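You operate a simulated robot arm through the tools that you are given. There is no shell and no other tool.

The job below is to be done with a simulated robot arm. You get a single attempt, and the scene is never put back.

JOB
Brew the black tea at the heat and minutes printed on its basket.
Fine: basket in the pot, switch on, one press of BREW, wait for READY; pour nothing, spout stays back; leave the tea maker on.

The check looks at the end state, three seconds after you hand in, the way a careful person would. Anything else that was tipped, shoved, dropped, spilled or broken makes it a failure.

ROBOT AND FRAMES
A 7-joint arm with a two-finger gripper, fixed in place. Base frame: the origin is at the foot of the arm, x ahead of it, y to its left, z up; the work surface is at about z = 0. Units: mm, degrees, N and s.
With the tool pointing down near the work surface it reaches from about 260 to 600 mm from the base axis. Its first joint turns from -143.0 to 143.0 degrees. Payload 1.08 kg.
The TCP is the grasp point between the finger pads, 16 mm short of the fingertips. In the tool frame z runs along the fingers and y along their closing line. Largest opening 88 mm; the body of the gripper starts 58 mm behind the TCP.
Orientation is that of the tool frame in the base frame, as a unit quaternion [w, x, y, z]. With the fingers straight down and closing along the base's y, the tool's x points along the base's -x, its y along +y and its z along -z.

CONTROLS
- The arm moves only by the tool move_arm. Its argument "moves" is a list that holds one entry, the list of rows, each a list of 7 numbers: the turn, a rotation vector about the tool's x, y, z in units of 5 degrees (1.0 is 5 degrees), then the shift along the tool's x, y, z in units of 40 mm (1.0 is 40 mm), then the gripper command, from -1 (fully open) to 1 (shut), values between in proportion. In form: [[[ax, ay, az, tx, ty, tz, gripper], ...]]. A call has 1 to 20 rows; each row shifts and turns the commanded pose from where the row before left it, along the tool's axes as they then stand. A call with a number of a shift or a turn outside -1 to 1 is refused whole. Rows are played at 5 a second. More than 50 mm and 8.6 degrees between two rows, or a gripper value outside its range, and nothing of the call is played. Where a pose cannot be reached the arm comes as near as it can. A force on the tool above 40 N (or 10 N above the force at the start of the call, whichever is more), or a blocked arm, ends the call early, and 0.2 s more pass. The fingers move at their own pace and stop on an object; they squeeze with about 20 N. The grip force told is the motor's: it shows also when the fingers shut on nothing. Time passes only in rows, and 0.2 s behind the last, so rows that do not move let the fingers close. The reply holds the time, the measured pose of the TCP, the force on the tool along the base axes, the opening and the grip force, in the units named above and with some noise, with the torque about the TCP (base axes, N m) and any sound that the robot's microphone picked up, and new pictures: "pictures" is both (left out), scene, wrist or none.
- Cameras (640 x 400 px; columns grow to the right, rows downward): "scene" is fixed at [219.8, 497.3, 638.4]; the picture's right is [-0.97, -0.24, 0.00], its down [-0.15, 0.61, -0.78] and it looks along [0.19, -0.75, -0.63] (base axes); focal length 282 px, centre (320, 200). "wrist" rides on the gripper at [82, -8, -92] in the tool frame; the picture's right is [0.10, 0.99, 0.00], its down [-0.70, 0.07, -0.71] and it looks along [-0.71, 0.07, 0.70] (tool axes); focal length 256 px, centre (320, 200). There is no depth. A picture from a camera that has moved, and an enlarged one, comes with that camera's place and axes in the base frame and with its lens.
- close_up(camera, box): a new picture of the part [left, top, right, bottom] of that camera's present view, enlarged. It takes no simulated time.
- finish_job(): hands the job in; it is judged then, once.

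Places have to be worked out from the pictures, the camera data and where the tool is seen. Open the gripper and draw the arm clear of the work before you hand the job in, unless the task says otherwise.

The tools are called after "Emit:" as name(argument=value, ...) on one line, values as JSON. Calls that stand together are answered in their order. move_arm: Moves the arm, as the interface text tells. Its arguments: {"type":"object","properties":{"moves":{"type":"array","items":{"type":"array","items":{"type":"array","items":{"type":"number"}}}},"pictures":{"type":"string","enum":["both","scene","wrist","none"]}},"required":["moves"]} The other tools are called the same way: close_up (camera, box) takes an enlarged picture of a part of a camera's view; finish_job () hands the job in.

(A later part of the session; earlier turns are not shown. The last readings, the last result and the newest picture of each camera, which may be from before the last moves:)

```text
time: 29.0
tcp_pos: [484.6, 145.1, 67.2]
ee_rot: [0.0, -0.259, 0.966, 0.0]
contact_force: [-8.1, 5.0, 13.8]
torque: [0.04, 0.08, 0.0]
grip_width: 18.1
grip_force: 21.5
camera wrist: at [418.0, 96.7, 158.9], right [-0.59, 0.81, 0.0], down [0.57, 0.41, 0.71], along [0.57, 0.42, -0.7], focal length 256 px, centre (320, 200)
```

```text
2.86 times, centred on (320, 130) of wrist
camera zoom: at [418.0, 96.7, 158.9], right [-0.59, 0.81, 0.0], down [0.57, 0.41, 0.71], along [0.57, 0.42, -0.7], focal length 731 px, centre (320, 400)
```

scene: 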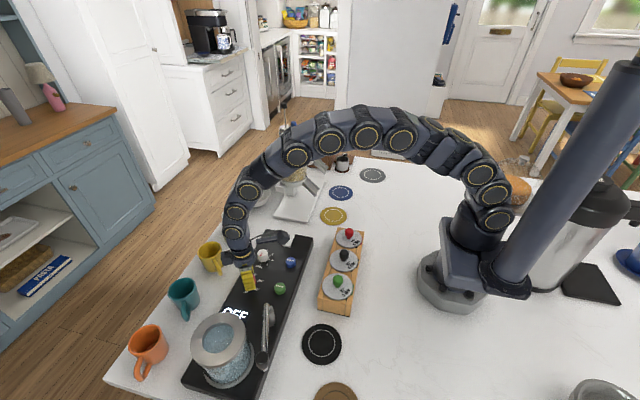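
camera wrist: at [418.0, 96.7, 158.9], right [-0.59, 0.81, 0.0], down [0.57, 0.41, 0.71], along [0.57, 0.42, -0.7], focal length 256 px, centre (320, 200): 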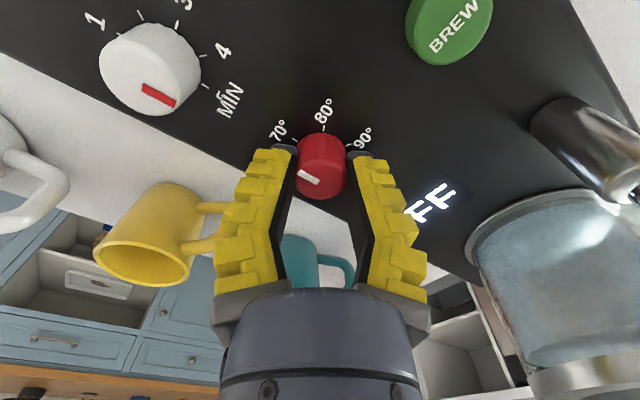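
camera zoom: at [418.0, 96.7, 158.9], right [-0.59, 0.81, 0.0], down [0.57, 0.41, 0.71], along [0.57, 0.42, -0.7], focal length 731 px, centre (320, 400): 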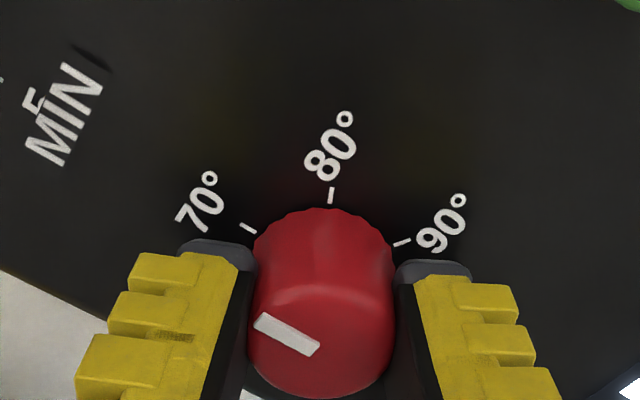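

The grip on the red dial is good and forces are modest. I'll turn clockwise 60° and check that the pointer reaches 80°.

Emit:
move_arm(moves=[[[0, 0, 1, 0, 0, 0, 1], [0, 0, 1, 0, 0, 0, 1], [0, 0, 1, 0, 0, 0, 1], [0, 0, 1, 0, 0, 0, 1], [0, 0, 1, 0, 0, 0, 1], [0, 0, 1, 0, 0, 0, 1], [0, 0, 1, 0, 0, 0, 1], [0, 0, 1, 0, 0, 0, 1], [0, 0, 1, 0, 0, 0, 1], [0, 0, 1, 0, 0, 0, 1], [0, 0, 1, 0, 0, 0, 1], [0, 0, 1, 0, 0, 0, 1], [0, 0, 0, 0, 0, 0, 1]]])

Emit:
close_up(camera="wrist", box=[240, 60, 400, 200])

```text
time: 31.8
tcp_pos: [484.3, 145.4, 67.2]
ee_rot: [0.001, 0.259, 0.966, 0.0]
contact_force: [-7.9, 12.2, 10.2]
torque: [0.15, 0.15, 0.02]
grip_width: 16.4
grip_force: 22.0
camera wrist: at [409.7, 178.6, 158.7], right [0.41, 0.91, 0.0], down [0.64, -0.29, 0.71], along [0.65, -0.29, -0.7], focal length 256 px, centre (320, 200)
```

scene: 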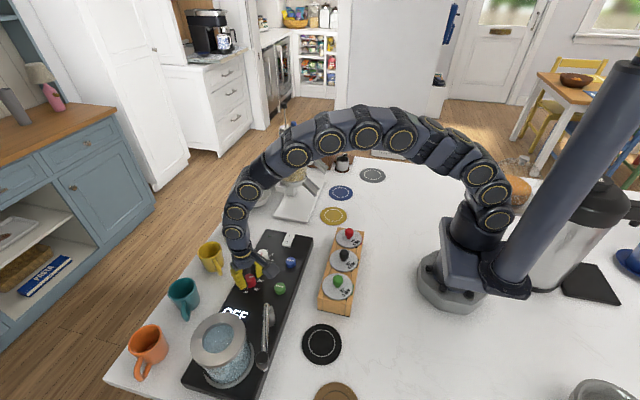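
wrist: 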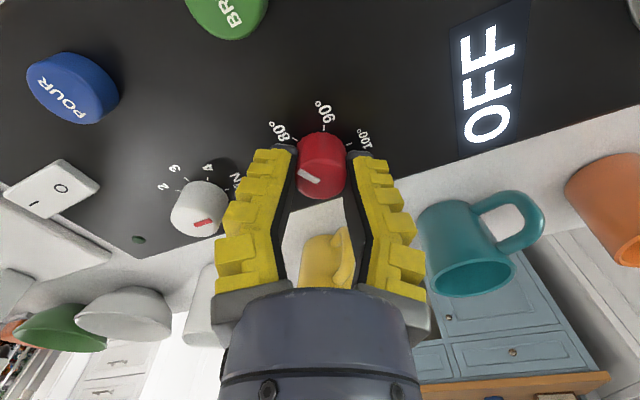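

```text
2.86 times, centred on (320, 130) of wrist
camera zoom: at [409.7, 178.6, 158.7], right [0.41, 0.91, 0.0], down [0.64, -0.29, 0.71], along [0.65, -0.29, -0.7], focal length 731 px, centre (320, 400)
```

zoom: 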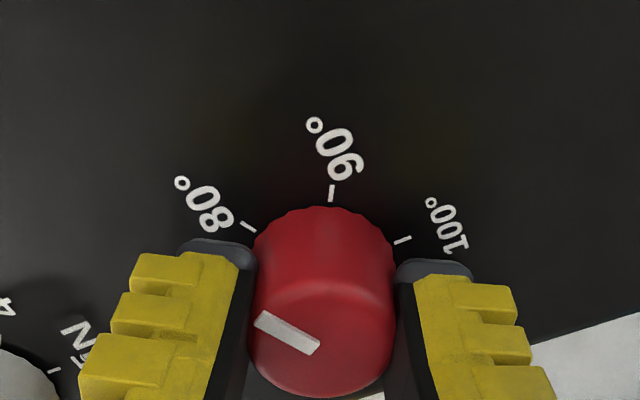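

The pointer is exactly on 80°. Another 60° will bring it to 90°, then I'll release and lift.

Emit:
move_arm(moves=[[[0, 0, 1, 0, 0, 0, 1], [0, 0, 1, 0, 0, 0, 1], [0, 0, 1, 0, 0, 0, 1], [0, 0, 1, 0, 0, 0, 1], [0, 0, 1, 0, 0, 0, 1], [0, 0, 1, 0, 0, 0, 1], [0, 0, 1, 0, 0, 0, 1], [0, 0, 1, 0, 0, 0, 1], [0, 0, 1, 0, 0, 0, 1], [0, 0, 1, 0, 0, 0, 1], [0, 0, 1, 0, 0, 0, 1], [0, 0, 1, 0, 0, 0, 1], [0, 0, 0, 0, 0, 0, 1], [0, 0, 0, 0, 0, 0, 0.1], [0, 0, 0, 0, 0, 0, 0.1], [0, 0, 0, 0, 0, -0.8, 0.1], [0, 0, 0, 0, 0, -0.8, 0.1], [0, 0, 0, 0, 0, 0, 0.1]]])

Emit:
close_up(camera="wrist", box=[220, 20, 420, 180])

Emit:
close_up(camera="scene", box=[230, 240, 300, 310])

```text
time: 35.6
tcp_pos: [486.1, 144.8, 132.3]
ee_rot: [-0.001, 0.707, 0.707, 0.0]
contact_force: [0.0, -0.6, 0.4]
torque: [0.02, 0.0, 0.0]
grip_width: 44.0
grip_force: 3.5
camera wrist: at [476.8, 226.5, 223.3], right [0.99, 0.1, 0.0], down [0.07, -0.7, 0.71], along [0.07, -0.71, -0.7], focal length 256 px, centre (320, 200)
```

scene: 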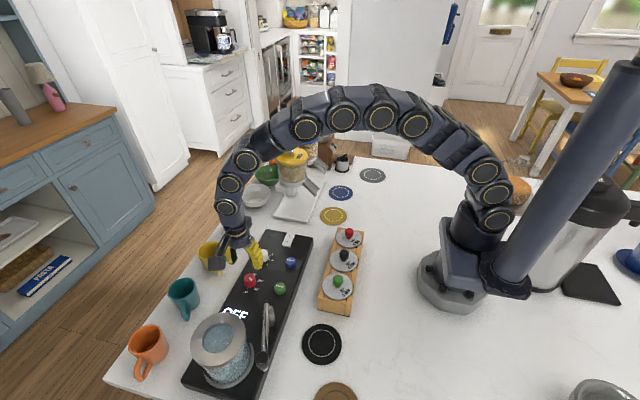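
wrist: 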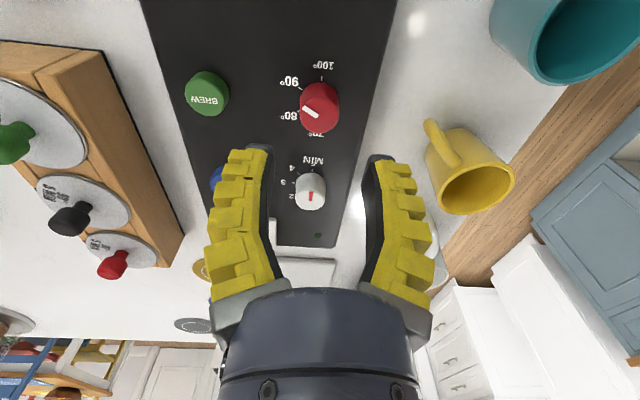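

```text
2.50 times, centred on (320, 100) of wrist
camera zoom: at [476.8, 226.5, 223.3], right [0.99, 0.1, 0.0], down [0.07, -0.7, 0.71], along [0.07, -0.71, -0.7], focal length 640 px, centre (320, 450)
```

zoom: 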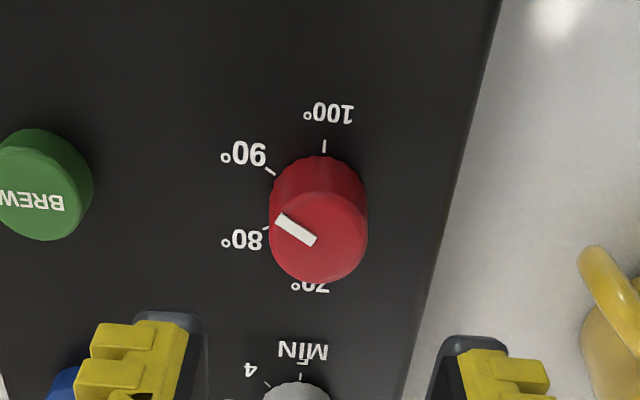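

```text
5.71 times, centred on (265, 275) of scene
camera zoom: at [219.8, 497.3, 638.4], right [-0.97, -0.24, 0.0], down [-0.15, 0.61, -0.78], along [0.19, -0.75, -0.63], focal length 1612 px, centre (634, -229)
```

zoom: 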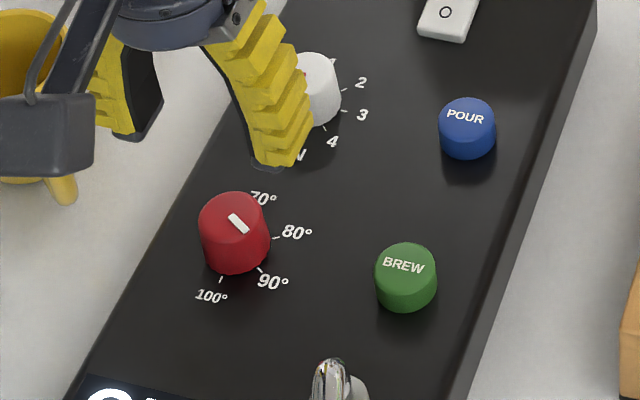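

Both dials are set: 5 min, and the red pointer is on 90°. Now the basket: I'll rise, turn the tool back and move toward the rack to view it.

Emit:
move_arm(moves=[[[0, 0, 0, 0, 0, -1, 0.1], [0, 0, -1, 0, 0, -1, 0.1], [0, 0, -1, 0, 0, 0, 0.1], [0, 0, -1, 0, 0, 0, 0.1], [0, 0, -1, 0, 0, 0, 0.1], [0, 0, -1, 0, 0, 0, 0.1], [0, 0, -1, 0, 0, 0, 0.1], [0, 0, -1, 0, 0, 0, 0.1], [0, 0, -1, 0, 0, 0, 0.1], [0, 0, -1, 0, 0, 0, 0.1], [0, 0, -1, 0, 0, 0, 0.1], [0, 0, -1, 0, 0, 0, 0.1], [0, 0, -1, 0, 0, 0, 0.1], [0, 0, -1, 0, 0, 0, 0.1], [0, 0, -1, 0, 0, 0, 0.1], [0, 0, -1, 0, 0, 0, 0.1], [0, 0, -1, 0, 0, 0, 0.1], [0, 0, -1, 0, 0, 0, 0.1], [0, 0, -1, 0, 0, 0, 0.1]]], pictures="none")

Emit:
move_arm(moves=[[[0, 0, 0, 0.7, -0.5, 0, 0.1], [0, 0, 0, 0.7, -0.5, 0, 0.1], [0, 0, 0, 0.7, -0.5, 0, 0.1], [0, 0, 0, 0.7, -0.5, 0, 0.1], [0, 0, 0, 0.7, -0.5, 0, 0.1], [0, 0, 0, 0.7, -0.25, 0, 0.1], [0, 0, 0, 0.7, 0, 0, 0.1], [0, 0, 0, 0, 0, 0, 0.1]]])

Emit:
close_up(camera="wrist", box=[120, 0, 520, 200])

```text
time: 39.6
tcp_pos: [485.7, 143.7, 211.5]
ee_rot: [0.0, -0.001, 1.0, 0.0]
contact_force: [0.3, -1.3, 0.1]
torque: [-0.04, 0.0, 0.02]
grip_width: 44.4
grip_force: 3.8
```

```text
time: 41.4
tcp_pos: [289.2, 33.3, 209.7]
ee_rot: [0.0, -0.001, 1.0, 0.0]
contact_force: [-0.3, -1.0, 0.6]
torque: [-0.01, 0.02, 0.0]
grip_width: 44.3
grip_force: 3.2
camera wrist: at [207.2, 25.5, 302.1], right [-0.1, 0.99, 0.0], down [0.7, 0.07, 0.71], along [0.71, 0.07, -0.71], focal length 256 px, centre (320, 200)
```

scene: 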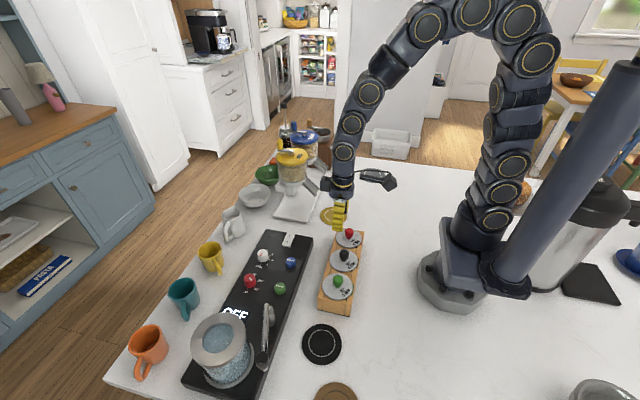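
wrist: 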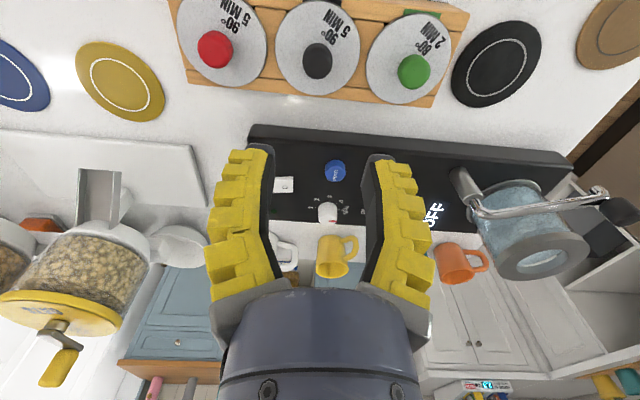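

```text
1.60 times, centred on (320, 100) of wrist
camera zoom: at [207.2, 25.5, 302.1], right [-0.1, 0.99, 0.0], down [0.7, 0.07, 0.71], along [0.71, 0.07, -0.71], focal length 410 px, centre (320, 360)
```

zoom: 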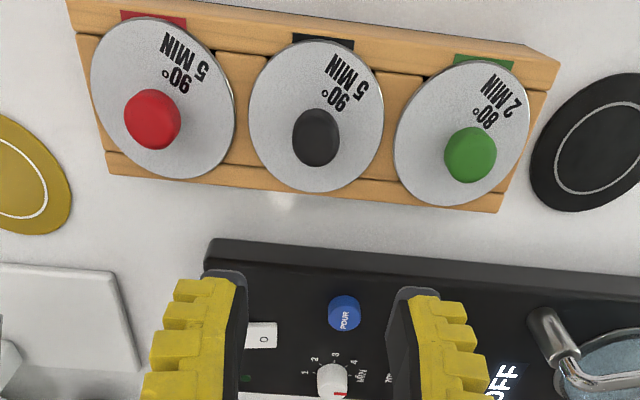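

The black knob works out at about (274, 30), with its disc at z≈56 and the bulb spanning about z 64–92. I'll hover just above it and refine.

Emit:
move_arm(moves=[[[0, 0, 0, 0.13, -0.03, 0.7, 0.1], [0, 0, 0, 0.13, -0.03, 0.7, 0.1], [0, 0, 0, 0.12, -0.02, 0.7, 0.1], [0, 0, 0, 0, 0, 0, 0.1]]])

Emit:
close_up(camera="wrist", box=[220, 40, 420, 200])

Emit:
close_up(camera="scene", box=[310, 215, 380, 285])

```text
time: 42.4
tcp_pos: [275.4, 31.2, 127.3]
ee_rot: [0.001, 0.0, 1.0, 0.0]
contact_force: [0.4, 0.7, 0.0]
torque: [-0.04, -0.01, 0.01]
grip_width: 44.2
grip_force: 3.7
camera wrist: at [192.4, 22.9, 218.1], right [-0.1, 0.99, 0.0], down [0.7, 0.07, 0.71], along [0.71, 0.07, -0.7], focal length 256 px, centre (320, 200)
```

scene: 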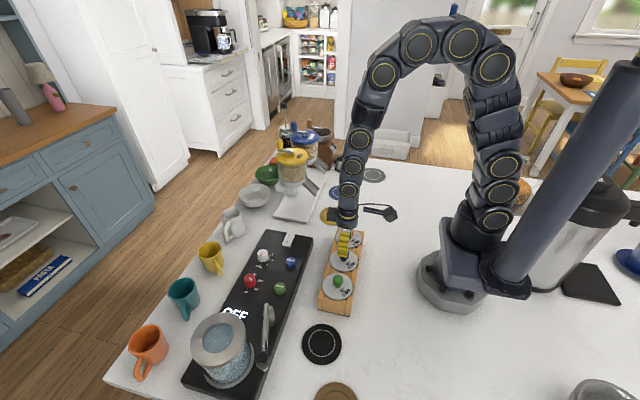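
wrist: 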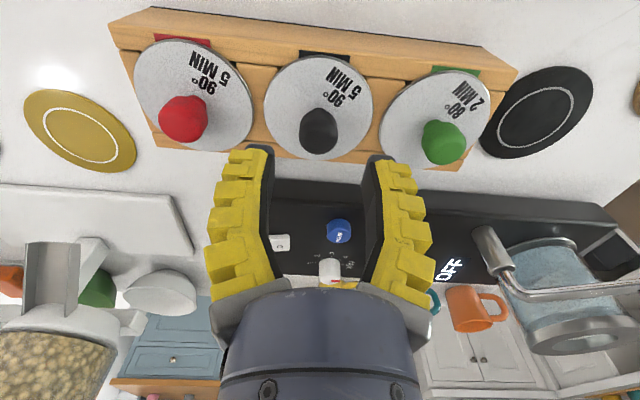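

```text
2.50 times, centred on (320, 120) of wrist
camera zoom: at [192.4, 22.9, 218.1], right [-0.1, 0.99, 0.0], down [0.7, 0.07, 0.71], along [0.71, 0.07, -0.7], focal length 640 px, centre (320, 400)
```

zoom: 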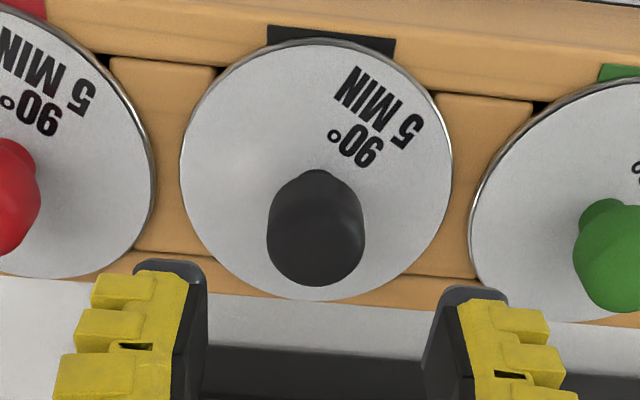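

```text
5.71 times, centred on (345, 250) of scene
camera zoom: at [219.8, 497.3, 638.4], right [-0.97, -0.24, 0.0], down [-0.15, 0.61, -0.78], along [0.19, -0.75, -0.63], focal length 1612 px, centre (177, -86)
```

zoom: 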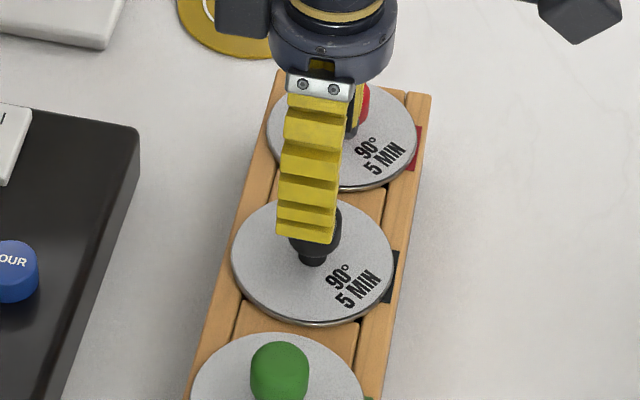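

Refined: disc centre about (272.5, 29.7) at z≈52, with the bulb about 23 mm wide and its middle near z 78. I'll adjust by -2.5 mm in x and -1.2 mm in y, lower to z≈77 and look before closing.

Emit:
move_arm(moves=[[[0, 0, 0, 0.06, -0.03, 0.4, 0.1], [0, 0, 0, 0, 0, 0.45, 0.1], [0, 0, 0, 0, 0, 0.4, 0.1], [0, 0, 0, 0, 0, 0, 0.1]]])

Emit:
close_up(camera="wrist", box=[240, 80, 400, 220])

Emit:
close_up(camera="scene", box=[310, 215, 380, 285])

```text
time: 43.4
tcp_pos: [271.9, 30.2, 77.0]
ee_rot: [0.0, -0.001, 1.0, 0.001]
contact_force: [0.5, 0.2, -0.3]
torque: [0.01, 0.01, -0.03]
grip_width: 44.5
grip_force: 3.4
camera wrist: at [190.0, 21.9, 168.2], right [-0.1, 0.99, 0.0], down [0.7, 0.07, 0.71], along [0.71, 0.07, -0.7], focal length 256 px, centre (320, 200)
```

scene: 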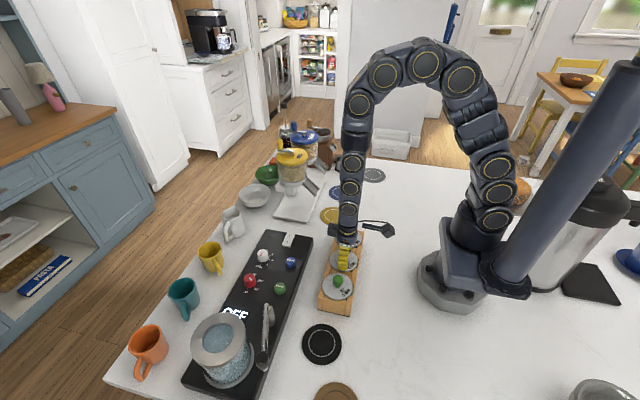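
wrist: 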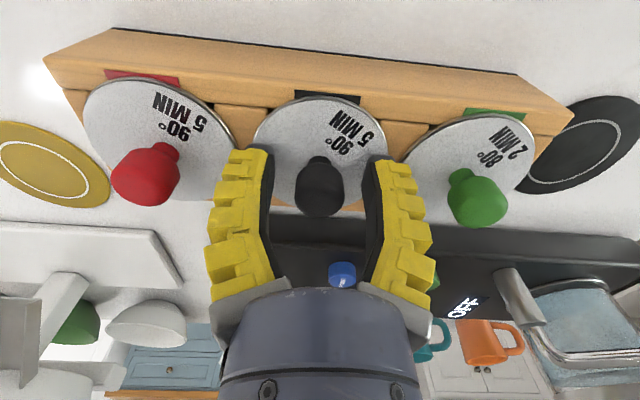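

```text
2.86 times, centred on (320, 150) of wrist
camera zoom: at [190.0, 21.9, 168.2], right [-0.1, 0.99, 0.0], down [0.7, 0.07, 0.71], along [0.71, 0.07, -0.7], focal length 731 px, centre (320, 343)
```

zoom: 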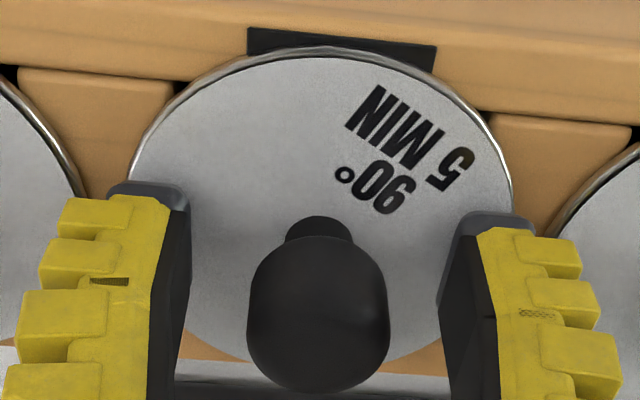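

```text
5.71 times, centred on (345, 250) of scene
camera zoom: at [219.8, 497.3, 638.4], right [-0.97, -0.24, 0.0], down [-0.15, 0.61, -0.78], along [0.19, -0.75, -0.63], focal length 1612 px, centre (177, -86)
```

zoom: 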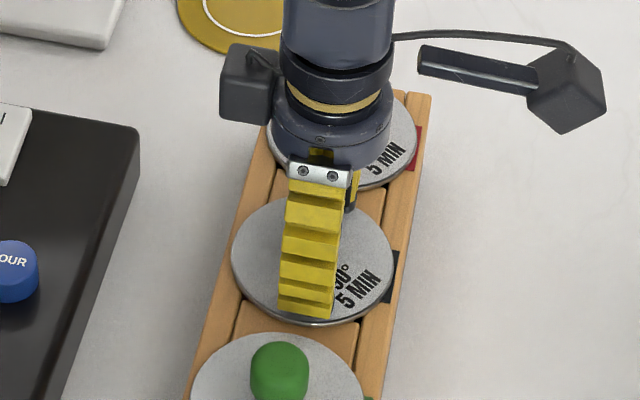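

The fingers straddle the bulb with clearance above the disc. I'll close on the knob, then lift slightly to check.

Emit:
move_arm(moves=[[[0, 0, 0, -0.02, 0, 0, 0.1], [0, 0, 0, 0, 0, 0, 1], [0, 0, 0, 0, 0, 0, 1], [0, 0, 0, 0, 0, 0, 1], [0, 0, 0, 0, 0, 0, 1]]], pictures="wrist")

Emit:
close_up(camera="wrist", box=[240, 80, 400, 220])

```text
time: 44.6
tcp_pos: [271.5, 31.4, 77.8]
ee_rot: [-0.001, 0.0, 1.0, 0.0]
contact_force: [-0.5, 1.5, 15.5]
torque: [0.0, -0.18, -0.02]
grip_width: 17.5
grip_force: 20.0
camera wrist: at [190.7, 22.1, 168.4], right [-0.1, 0.99, 0.0], down [0.7, 0.07, 0.71], along [0.71, 0.07, -0.7], focal length 256 px, centre (320, 200)
```

wrist: 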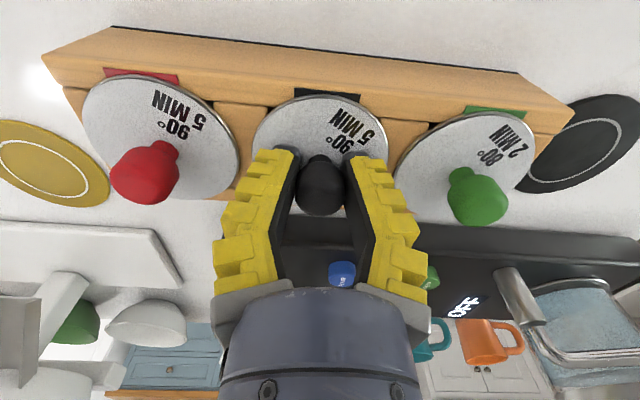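

```text
2.86 times, centred on (320, 150) of wrist
camera zoom: at [190.7, 22.1, 168.4], right [-0.1, 0.99, 0.0], down [0.7, 0.07, 0.71], along [0.71, 0.07, -0.7], focal length 731 px, centre (320, 343)
```

zoom: 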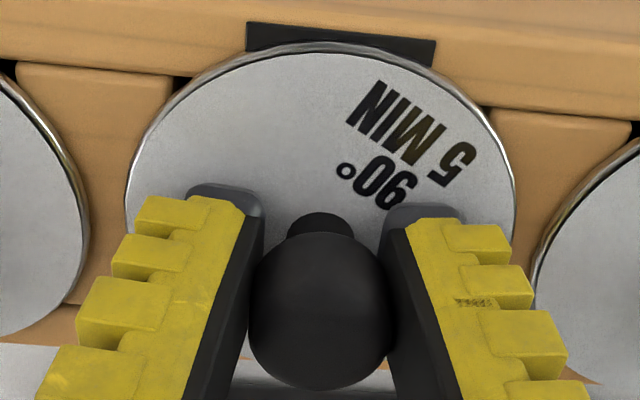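

The knob is firmly held. I'll lift straight up by 120 mm in gentle steps.

Emit:
move_arm(moves=[[[0, 0, 0, 0, 0, -0.2, 1], [0, 0, 0, 0, 0, -0.3, 1], [0, 0, 0, 0, 0, -0.4, 1], [0, 0, 0, 0, 0, -0.5, 1], [0, 0, 0, 0, 0, -0.5, 1], [0, 0, 0, 0, 0, -0.5, 1], [0, 0, 0, 0, 0, -0.5, 1], [0, 0, 0, 0, 0, -0.3, 1], [0, 0, 0, 0, 0, 0, 1], [0, 0, 0, 0, 0, 0, 1]]])

Emit:
close_up(camera="scene", box=[300, 180, 400, 290])

Emit:
close_up(camera="wrist", box=[220, 40, 420, 200])

```text
time: 46.8
tcp_pos: [272.3, 30.0, 204.9]
ee_rot: [0.0, 0.0, 1.0, 0.0]
contact_force: [1.0, -1.3, -0.2]
torque: [0.03, 0.01, -0.03]
grip_width: 11.3
grip_force: 19.8
camera wrist: at [190.6, 22.0, 297.1], right [-0.1, 0.99, 0.0], down [0.7, 0.07, 0.71], along [0.71, 0.07, -0.7], focal length 256 px, centre (320, 200)
```

scene: 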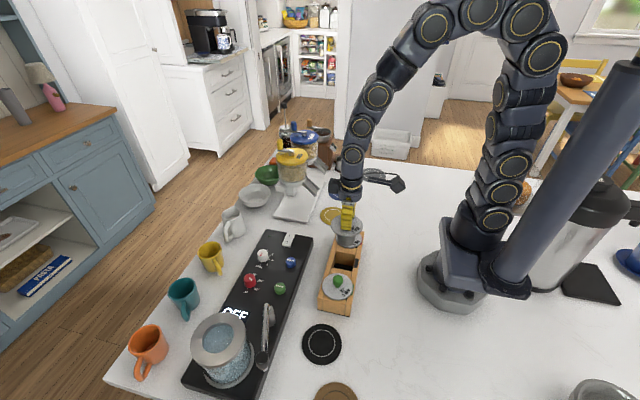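
wrist: 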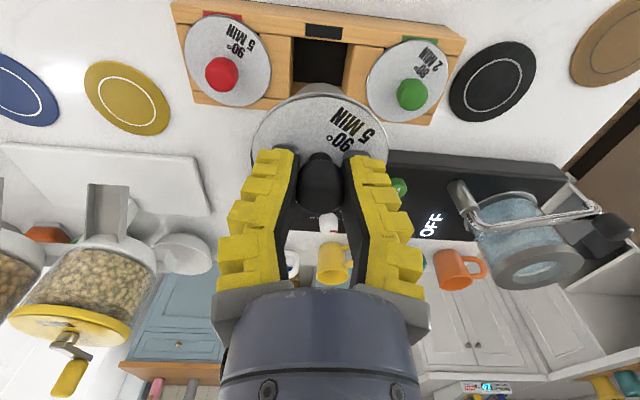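

```text
3.64 times, centred on (350, 235) of scene
camera zoom: at [219.8, 497.3, 638.4], right [-0.97, -0.24, 0.0], down [-0.15, 0.61, -0.78], along [0.19, -0.75, -0.63], focal length 1026 px, centre (211, 73)
```

zoom: 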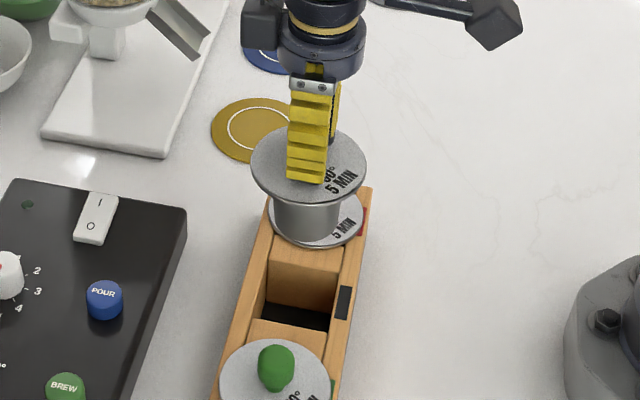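

```text
2.50 times, centred on (320, 120) of wrist
camera zoom: at [190.6, 22.0, 297.1], right [-0.1, 0.99, 0.0], down [0.7, 0.07, 0.71], along [0.71, 0.07, -0.7], focal length 640 px, centre (320, 400)
```

zoom: 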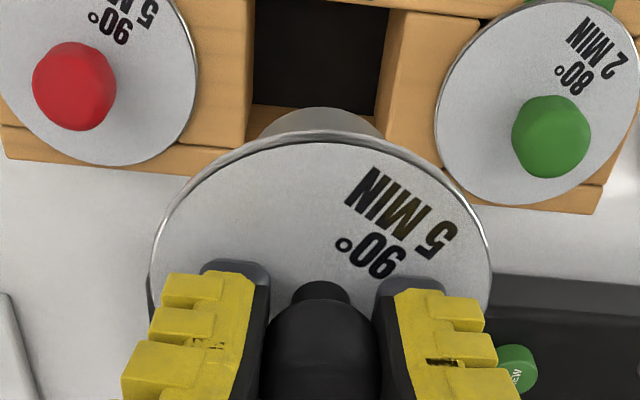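

The basket came out cleanly and hangs upright, a cylinder of about 43 mm below a 73 mm disc. I'll raise it above everything and stop short of the pot with a clear view of its rim.

Emit:
move_arm(moves=[[[0, 0, 0, 0, 0, -0.6, 1], [0, 0, 0, 0, 0, -0.6, 1], [0, 0, 0, -0.2, 0.25, -0.4, 1], [0, 0, 0, -0.4, 0.5, 0, 1], [0, 0, 0, -0.4, 0.5, 0, 1], [0, 0, 0, -0.4, 0.5, 0, 1], [0, 0, 0, -0.4, 0.5, 0, 1], [0, 0, 0, -0.4, 0.5, 0, 1], [0, 0, 0, -0.4, 0.5, 0, 1], [0, 0, 0, -0.4, 0.5, 0, 1], [0, 0, 0, -0.2, 0.25, 0, 1], [0, 0, 0, 0, 0, 0, 1], [0, 0, 0, 0, 0, 0, 1]]])

Emit:
close_up(camera="wrist", box=[380, 20, 600, 240])

Emit:
close_up(camera="scene", box=[180, 280, 300, 400])

```text
time: 49.6
tcp_pos: [400.5, 189.6, 267.7]
ee_rot: [0.0, 0.0, 1.0, 0.0]
contact_force: [1.3, -0.1, -0.4]
torque: [0.0, -0.02, 0.01]
grip_width: 11.2
grip_force: 20.2
camera wrist: at [319.0, 181.4, 359.7], right [-0.1, 0.99, 0.0], down [0.7, 0.07, 0.71], along [0.71, 0.07, -0.71], focal length 256 px, centre (320, 200)
```

scene: 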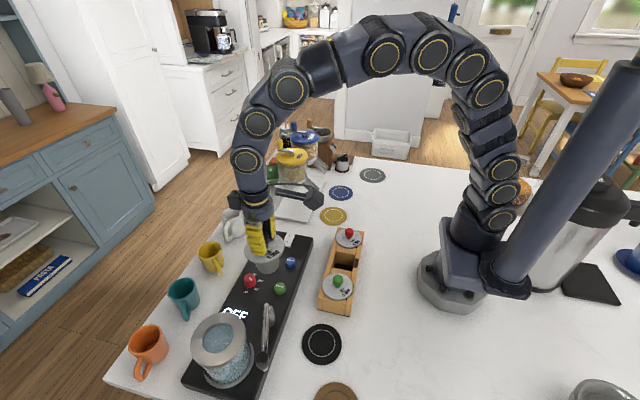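
wrist: 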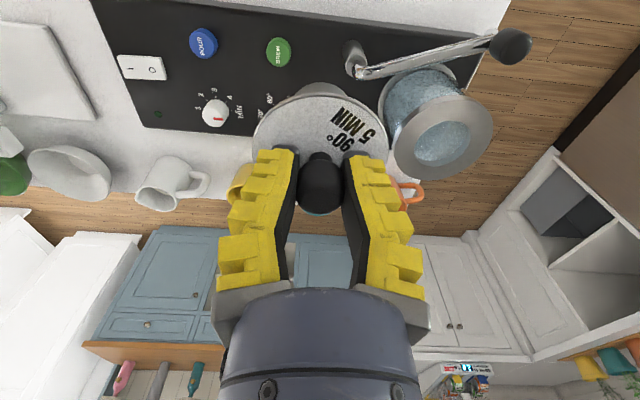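

```text
1.82 times, centred on (490, 130) of wrist
camera zoom: at [319.0, 181.4, 359.7], right [-0.1, 0.99, 0.0], down [0.7, 0.07, 0.71], along [0.71, 0.07, -0.71], focal length 465 px, centre (11, 327)
```

zoom: 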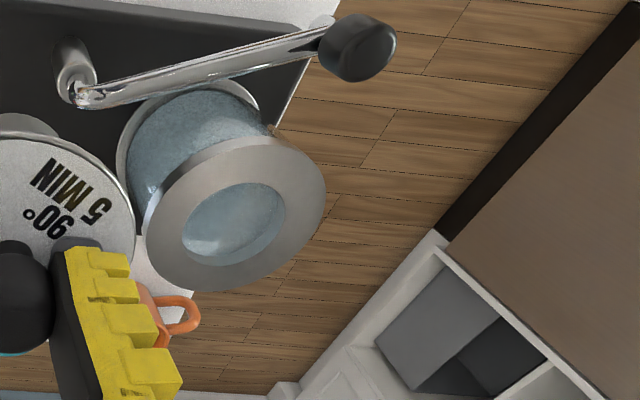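

```text
3.33 times, centred on (240, 340) of scene
camera zoom: at [219.8, 497.3, 638.4], right [-0.97, -0.24, 0.0], down [-0.15, 0.61, -0.78], along [0.19, -0.75, -0.63], focal length 940 px, centre (587, -267)
```

zoom: 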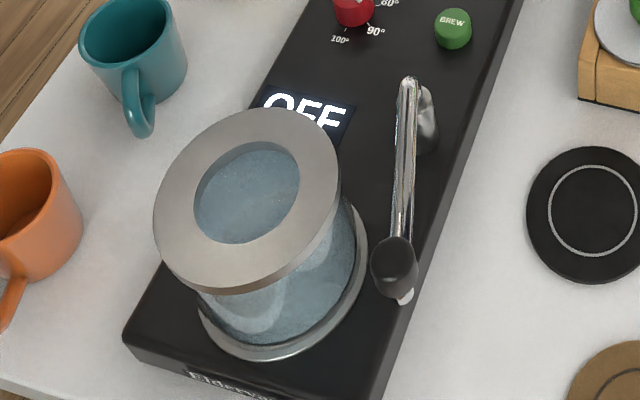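

Triangulating the rim from both cameras gives its centre at about (449, 317.5, 137), with a hole of about 55 mm. The 43 mm basket has about 6 mm of play, so I'll move over it and check.

Emit:
move_arm(moves=[[[0, 0, 0, -0.2, 0.5, 0, 1], [0, 0, 0, -0.25, 0.7, 0, 1], [0, 0, 0, -0.25, 0.7, 0, 1], [0, 0, 0, -0.25, 0.7, 0, 1], [0, 0, 0, -0.25, 0.6, 0, 1], [0, 0, 0, 0, 0, 0.5, 1], [0, 0, 0, 0, 0, 0.4, 1], [0, 0, 0, 0, 0, 0, 1], [0, 0, 0, 0, 0, 0, 1]]])

Emit:
close_up(camera="wrist", box=[220, 20, 460, 240])

Emit:
close_up(camera="scene", box=[160, 220, 300, 400])

```text
time: 51.6
tcp_pos: [449.6, 317.6, 234.5]
ee_rot: [0.0, 0.0, 1.0, -0.001]
contact_force: [0.9, 0.7, -1.0]
torque: [-0.01, 0.01, -0.03]
grip_width: 11.3
grip_force: 19.7
camera wrist: at [366.7, 309.3, 325.0], right [-0.1, 0.99, 0.0], down [0.7, 0.07, 0.71], along [0.71, 0.07, -0.7], focal length 256 px, centre (320, 200)
```

scene: 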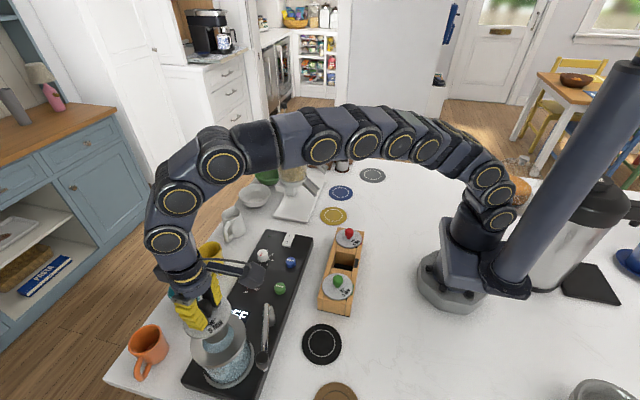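
wrist: 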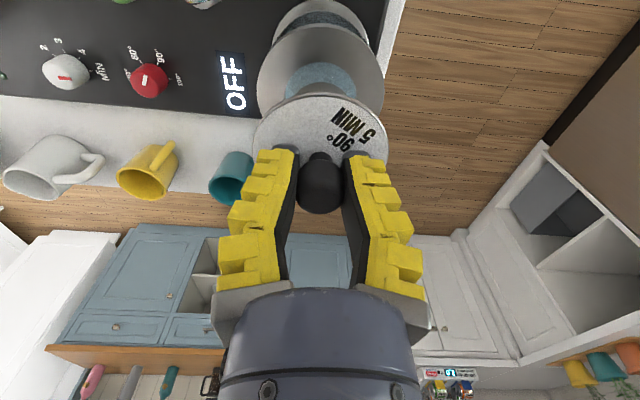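

```text
1.82 times, centred on (340, 130) of wrist
camera zoom: at [366.7, 309.3, 325.0], right [-0.1, 0.99, 0.0], down [0.7, 0.07, 0.71], along [0.71, 0.07, -0.7], focal length 465 px, centre (284, 327)
```

zoom: 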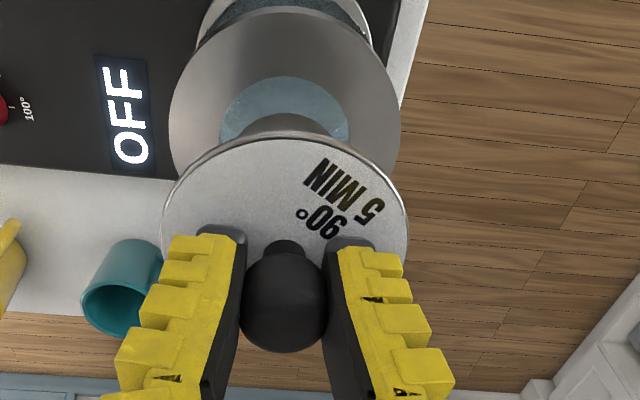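

```text
2.22 times, centred on (230, 310) of scene
camera zoom: at [219.8, 497.3, 638.4], right [-0.97, -0.24, 0.0], down [-0.15, 0.61, -0.78], along [0.19, -0.75, -0.63], focal length 627 px, centre (520, -44)
```

zoom: 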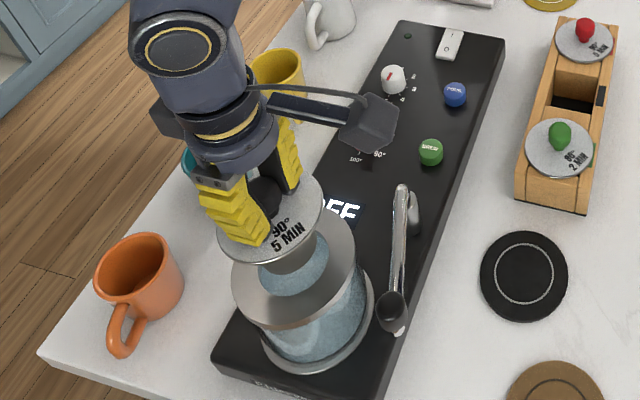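

In y everything lines up: ring, hole and disc are all centred at column 284. I'll check x more carefully with tighter crops.

Emit:
close_up(camera="wrist", box=[250, 0, 390, 110])

Emit:
close_up(camera="scene", box=[180, 300, 270, 390])

```text
3.64 times, centred on (320, 55) of wrist
camera zoom: at [366.7, 309.3, 325.0], right [-0.1, 0.99, 0.0], down [0.7, 0.07, 0.71], along [0.71, 0.07, -0.7], focal length 931 px, centre (320, 727)
```

zoom: 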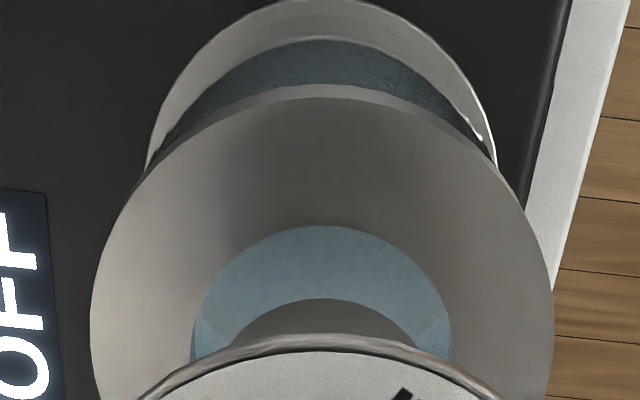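

```text
4.44 times, centred on (225, 345) of scene
camera zoom: at [219.8, 497.3, 638.4], right [-0.97, -0.24, 0.0], down [-0.15, 0.61, -0.78], along [0.19, -0.75, -0.63], focal length 1254 px, centre (742, -444)
```

zoom: 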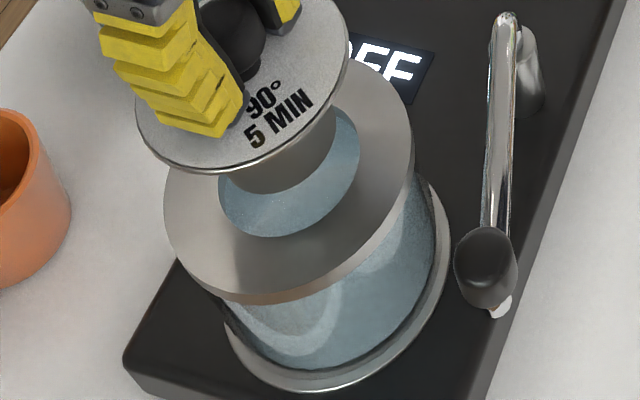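

Both cameras agree that the disc and the hole are concentric to about 1–2 mm. I'll lower slowly, watching the forces.

Emit:
move_arm(moves=[[[0, 0, 0, 0, 0, 0.25, 1], [0, 0, 0, 0, 0, 0.25, 1], [0, 0, 0, 0, 0, 0.25, 1], [0, 0, 0, 0, 0, 0.25, 1], [0, 0, 0, 0, 0, 0, 1]]])

Emit:
close_up(camera="scene", box=[180, 300, 270, 390])

Emit:
close_up(camera="wrist", box=[230, 20, 410, 190])

```text
time: 52.8
tcp_pos: [449.2, 318.4, 192.8]
ee_rot: [-0.001, 0.0, 1.0, 0.0]
contact_force: [0.2, 0.2, -0.1]
torque: [0.0, 0.03, 0.0]
grip_width: 11.1
grip_force: 19.6
camera wrist: at [366.3, 309.7, 284.3], right [-0.1, 0.99, 0.0], down [0.7, 0.07, 0.71], along [0.71, 0.07, -0.71], focal length 256 px, centre (320, 200)
```

scene: 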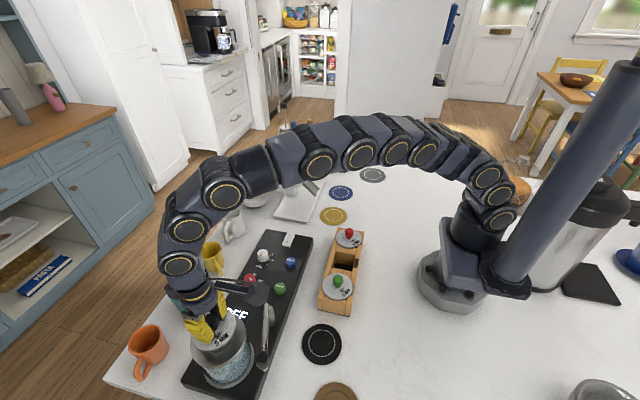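
wrist: 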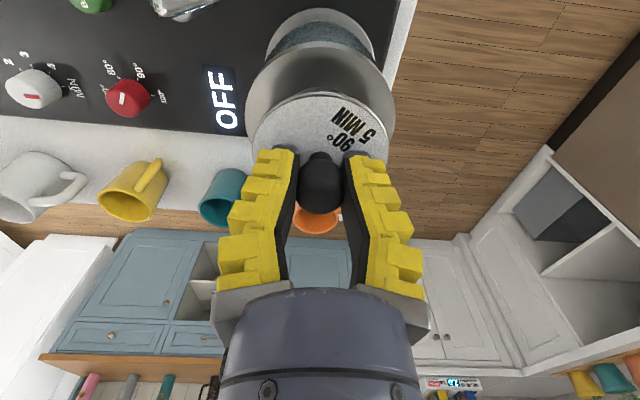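

```text
4.44 times, centred on (225, 345) of scene
camera zoom: at [219.8, 497.3, 638.4], right [-0.97, -0.24, 0.0], down [-0.15, 0.61, -0.78], along [0.19, -0.75, -0.63], focal length 1254 px, centre (742, -444)
```

zoom: 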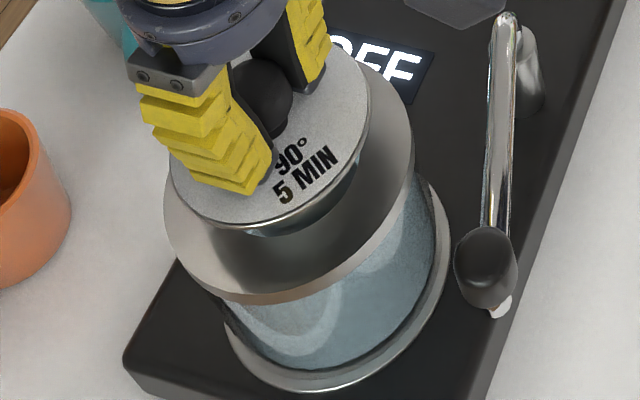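

```text
2.35 times, centred on (320, 105) of wrist
camera zoom: at [366.3, 309.7, 284.3], right [-0.1, 0.99, 0.0], down [0.7, 0.07, 0.71], along [0.71, 0.07, -0.71], focal length 602 px, centre (320, 424)
```

zoom: 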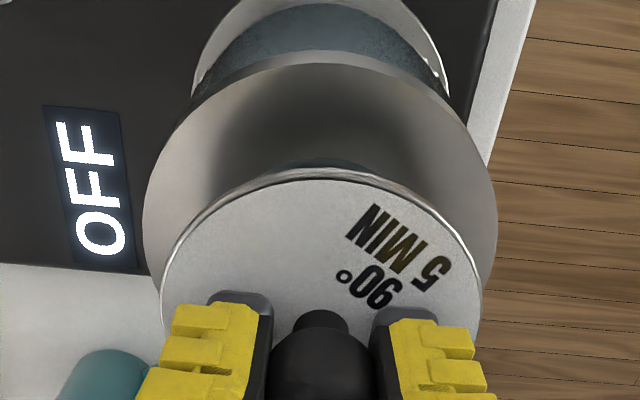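

The basket has entered the hole with no contact force. I'll lower 22 mm more, then feel for the seat in small steps.

Emit:
move_arm(moves=[[[0, 0, 0, 0, 0, 0.15, 1], [0, 0, 0, 0, 0, 0.15, 1], [0, 0, 0, 0, 0, 0.15, 1], [0, 0, 0, 0, 0, 0.1, 1], [0, 0, 0, 0, 0, 0, 1]]])

Emit:
close_up(camera="scene", box=[180, 300, 270, 390])

Emit:
close_up(camera="wrist", box=[230, 20, 410, 190])

```text
time: 54.0
tcp_pos: [448.6, 317.7, 171.7]
ee_rot: [0.0, 0.0, 1.0, 0.001]
contact_force: [-0.5, 0.4, 0.1]
torque: [-0.02, -0.01, 0.01]
grip_width: 11.0
grip_force: 20.4
camera wrist: at [366.1, 310.0, 262.4], right [-0.1, 0.99, 0.0], down [0.7, 0.07, 0.71], along [0.71, 0.07, -0.71], focal length 256 px, centre (320, 200)
```

scene: 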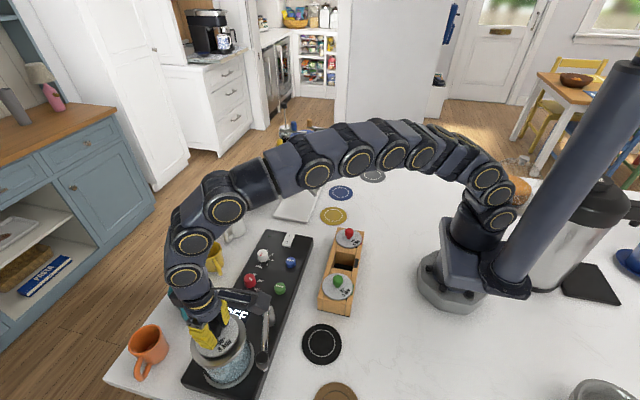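
wrist: 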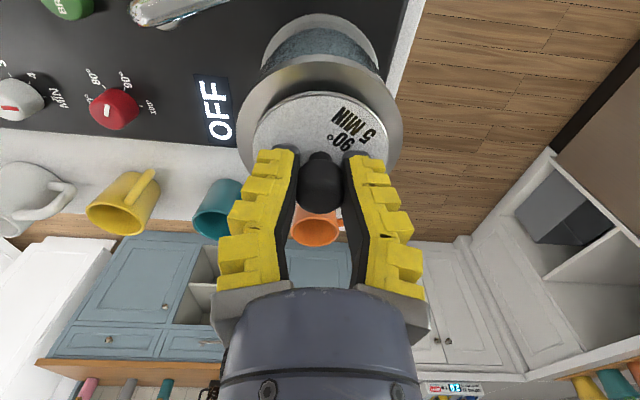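

```text
4.44 times, centred on (225, 345) of scene
camera zoom: at [219.8, 497.3, 638.4], right [-0.97, -0.24, 0.0], down [-0.15, 0.61, -0.78], along [0.19, -0.75, -0.63], focal length 1254 px, centre (742, -444)
```

zoom: 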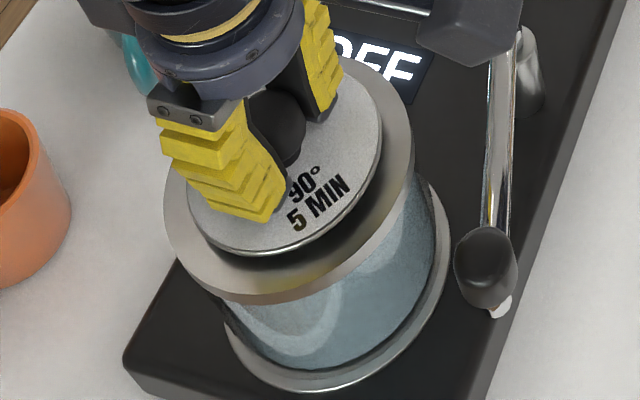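

```text
2.35 times, centred on (320, 105) of wrist
camera zoom: at [366.1, 310.0, 262.4], right [-0.1, 0.99, 0.0], down [0.7, 0.07, 0.71], along [0.71, 0.07, -0.71], focal length 602 px, centre (320, 424)
```

zoom: 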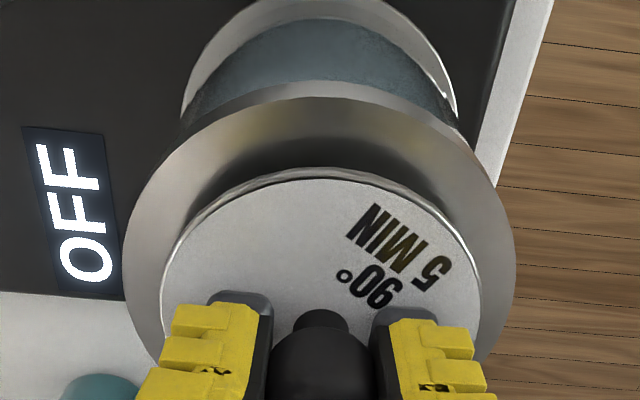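

There is still a few mm of gap under the disc. I'll step down 2 mm at a time.

Emit:
move_arm(moves=[[[0, 0, 0, 0, 0, 0.05, 1], [0, 0, 0, 0, 0, 0.05, 1], [0, 0, 0, 0, 0, 0.05, 1], [0, 0, 0, 0, 0, 0, 1]]], pictures="none")

Emit:
close_up(camera="scene", box=[180, 300, 270, 390])

```text
time: 55.0
tcp_pos: [448.3, 317.5, 164.9]
ee_rot: [-0.001, 0.0, 1.0, 0.0]
contact_force: [-0.2, -0.7, -1.2]
torque: [0.01, -0.02, -0.02]
grip_width: 10.8
grip_force: 19.9
```

```text
4.44 times, centred on (225, 345) of scene
camera zoom: at [219.8, 497.3, 638.4], right [-0.97, -0.24, 0.0], down [-0.15, 0.61, -0.78], along [0.19, -0.75, -0.63], focal length 1254 px, centre (742, -444)
```

zoom: 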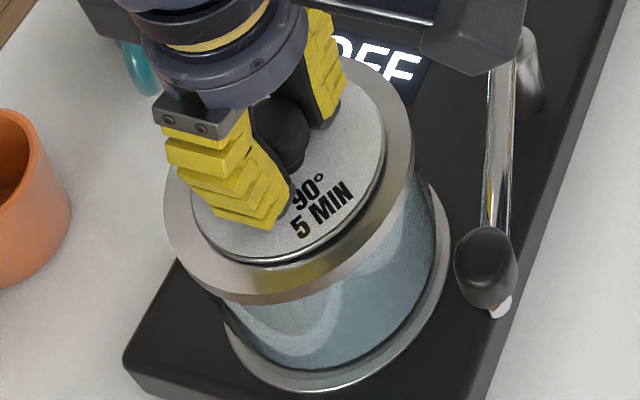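

Still no contact and the gap is smaller. I'll continue in 2 mm steps.

Emit:
move_arm(moves=[[[0, 0, 0, 0, 0, 0.05, 1], [0, 0, 0, 0, 0, 0.04, 1], [0, 0, 0, 0, 0, 0, 1]]], pictures="none")

Emit:
close_up(camera="scene", box=[190, 310, 250, 370])

```text
time: 55.8
tcp_pos: [447.9, 318.5, 163.3]
ee_rot: [0.001, 0.001, 1.0, 0.001]
contact_force: [-7.5, -0.8, 14.5]
torque: [0.0, 0.06, 0.05]
grip_width: 13.9
grip_force: 19.8
```

```text
6.67 times, centred on (220, 340) of scene
camera zoom: at [219.8, 497.3, 638.4], right [-0.97, -0.24, 0.0], down [-0.15, 0.61, -0.78], along [0.19, -0.75, -0.63], focal length 1881 px, centre (987, -733)
```

zoom: 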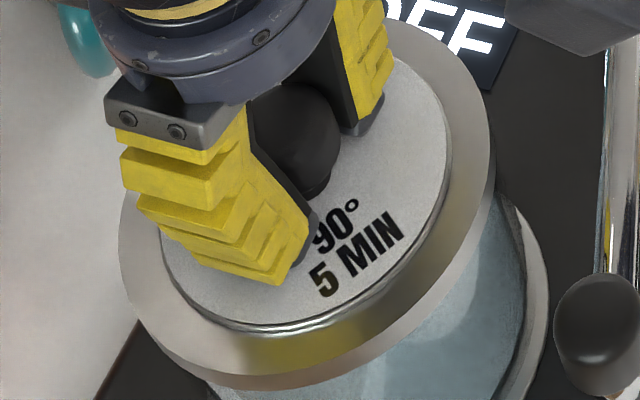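

There is a 14 N upward push and the disc looks flat on the ring, so it is seated. I'll open the fingers and rise straight up.

Emit:
move_arm(moves=[[[0, 0, 0, 0, 0, 0, 0.1], [0, 0, 0, 0, 0, 0, 0.1], [0, 0, 0, 0, 0, 0, 0.1], [0, 0, 0, 0, 0, -0.4, 0.1], [0, 0, 0, 0, 0, -0.8, 0.1], [0, 0, 0, 0, 0, -0.8, 0.1], [0, 0, 0, 0, 0, 0, 0.1]]])

Emit:
close_up(camera="scene", box=[180, 290, 280, 390])

Emit:
close_up(camera="wrist", box=[230, 0, 410, 170])

```text
time: 57.4
tcp_pos: [447.9, 317.8, 241.5]
ee_rot: [0.0, 0.0, 1.0, 0.0]
contact_force: [-0.1, 0.1, -0.6]
torque: [0.0, 0.03, -0.02]
grip_width: 44.4
grip_force: 3.5
camera wrist: at [365.8, 309.4, 333.1], right [-0.1, 0.99, 0.0], down [0.7, 0.07, 0.71], along [0.71, 0.07, -0.71], focal length 256 px, centre (320, 200)
```

scene: 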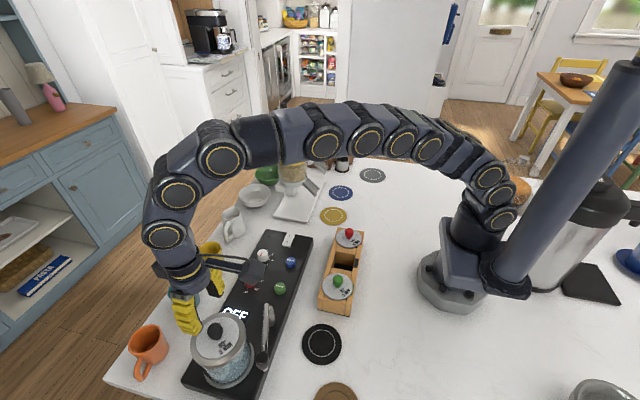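
wrist: 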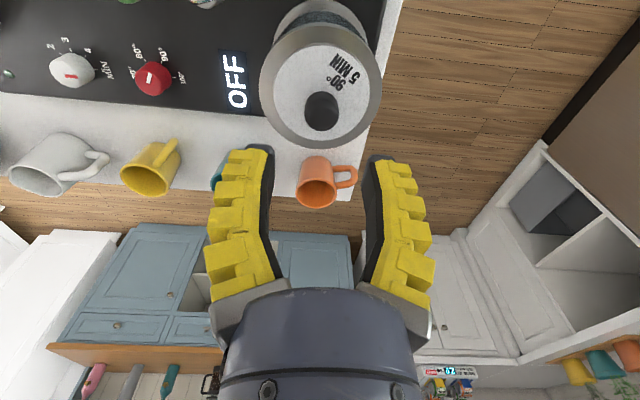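

```text
4.00 times, centred on (230, 340) of scene
camera zoom: at [219.8, 497.3, 638.4], right [-0.97, -0.24, 0.0], down [-0.15, 0.61, -0.78], along [0.19, -0.75, -0.63], focal length 1128 px, centre (680, -360)
```

zoom: 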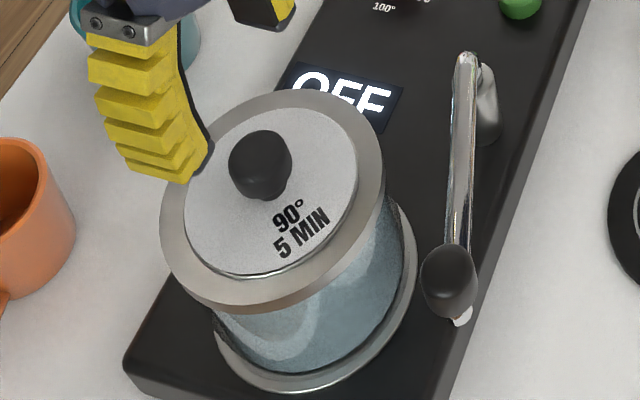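

```text
2.35 times, centred on (320, 85) of wrist
camera zoom: at [365.8, 309.4, 333.1], right [-0.1, 0.99, 0.0], down [0.7, 0.07, 0.71], along [0.71, 0.07, -0.71], focal length 602 px, centre (320, 471)
```

zoom: 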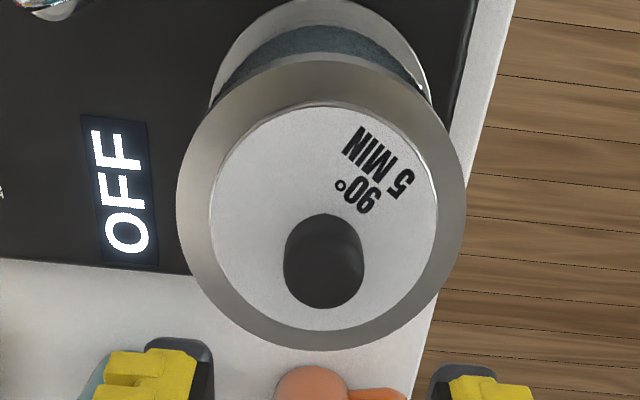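

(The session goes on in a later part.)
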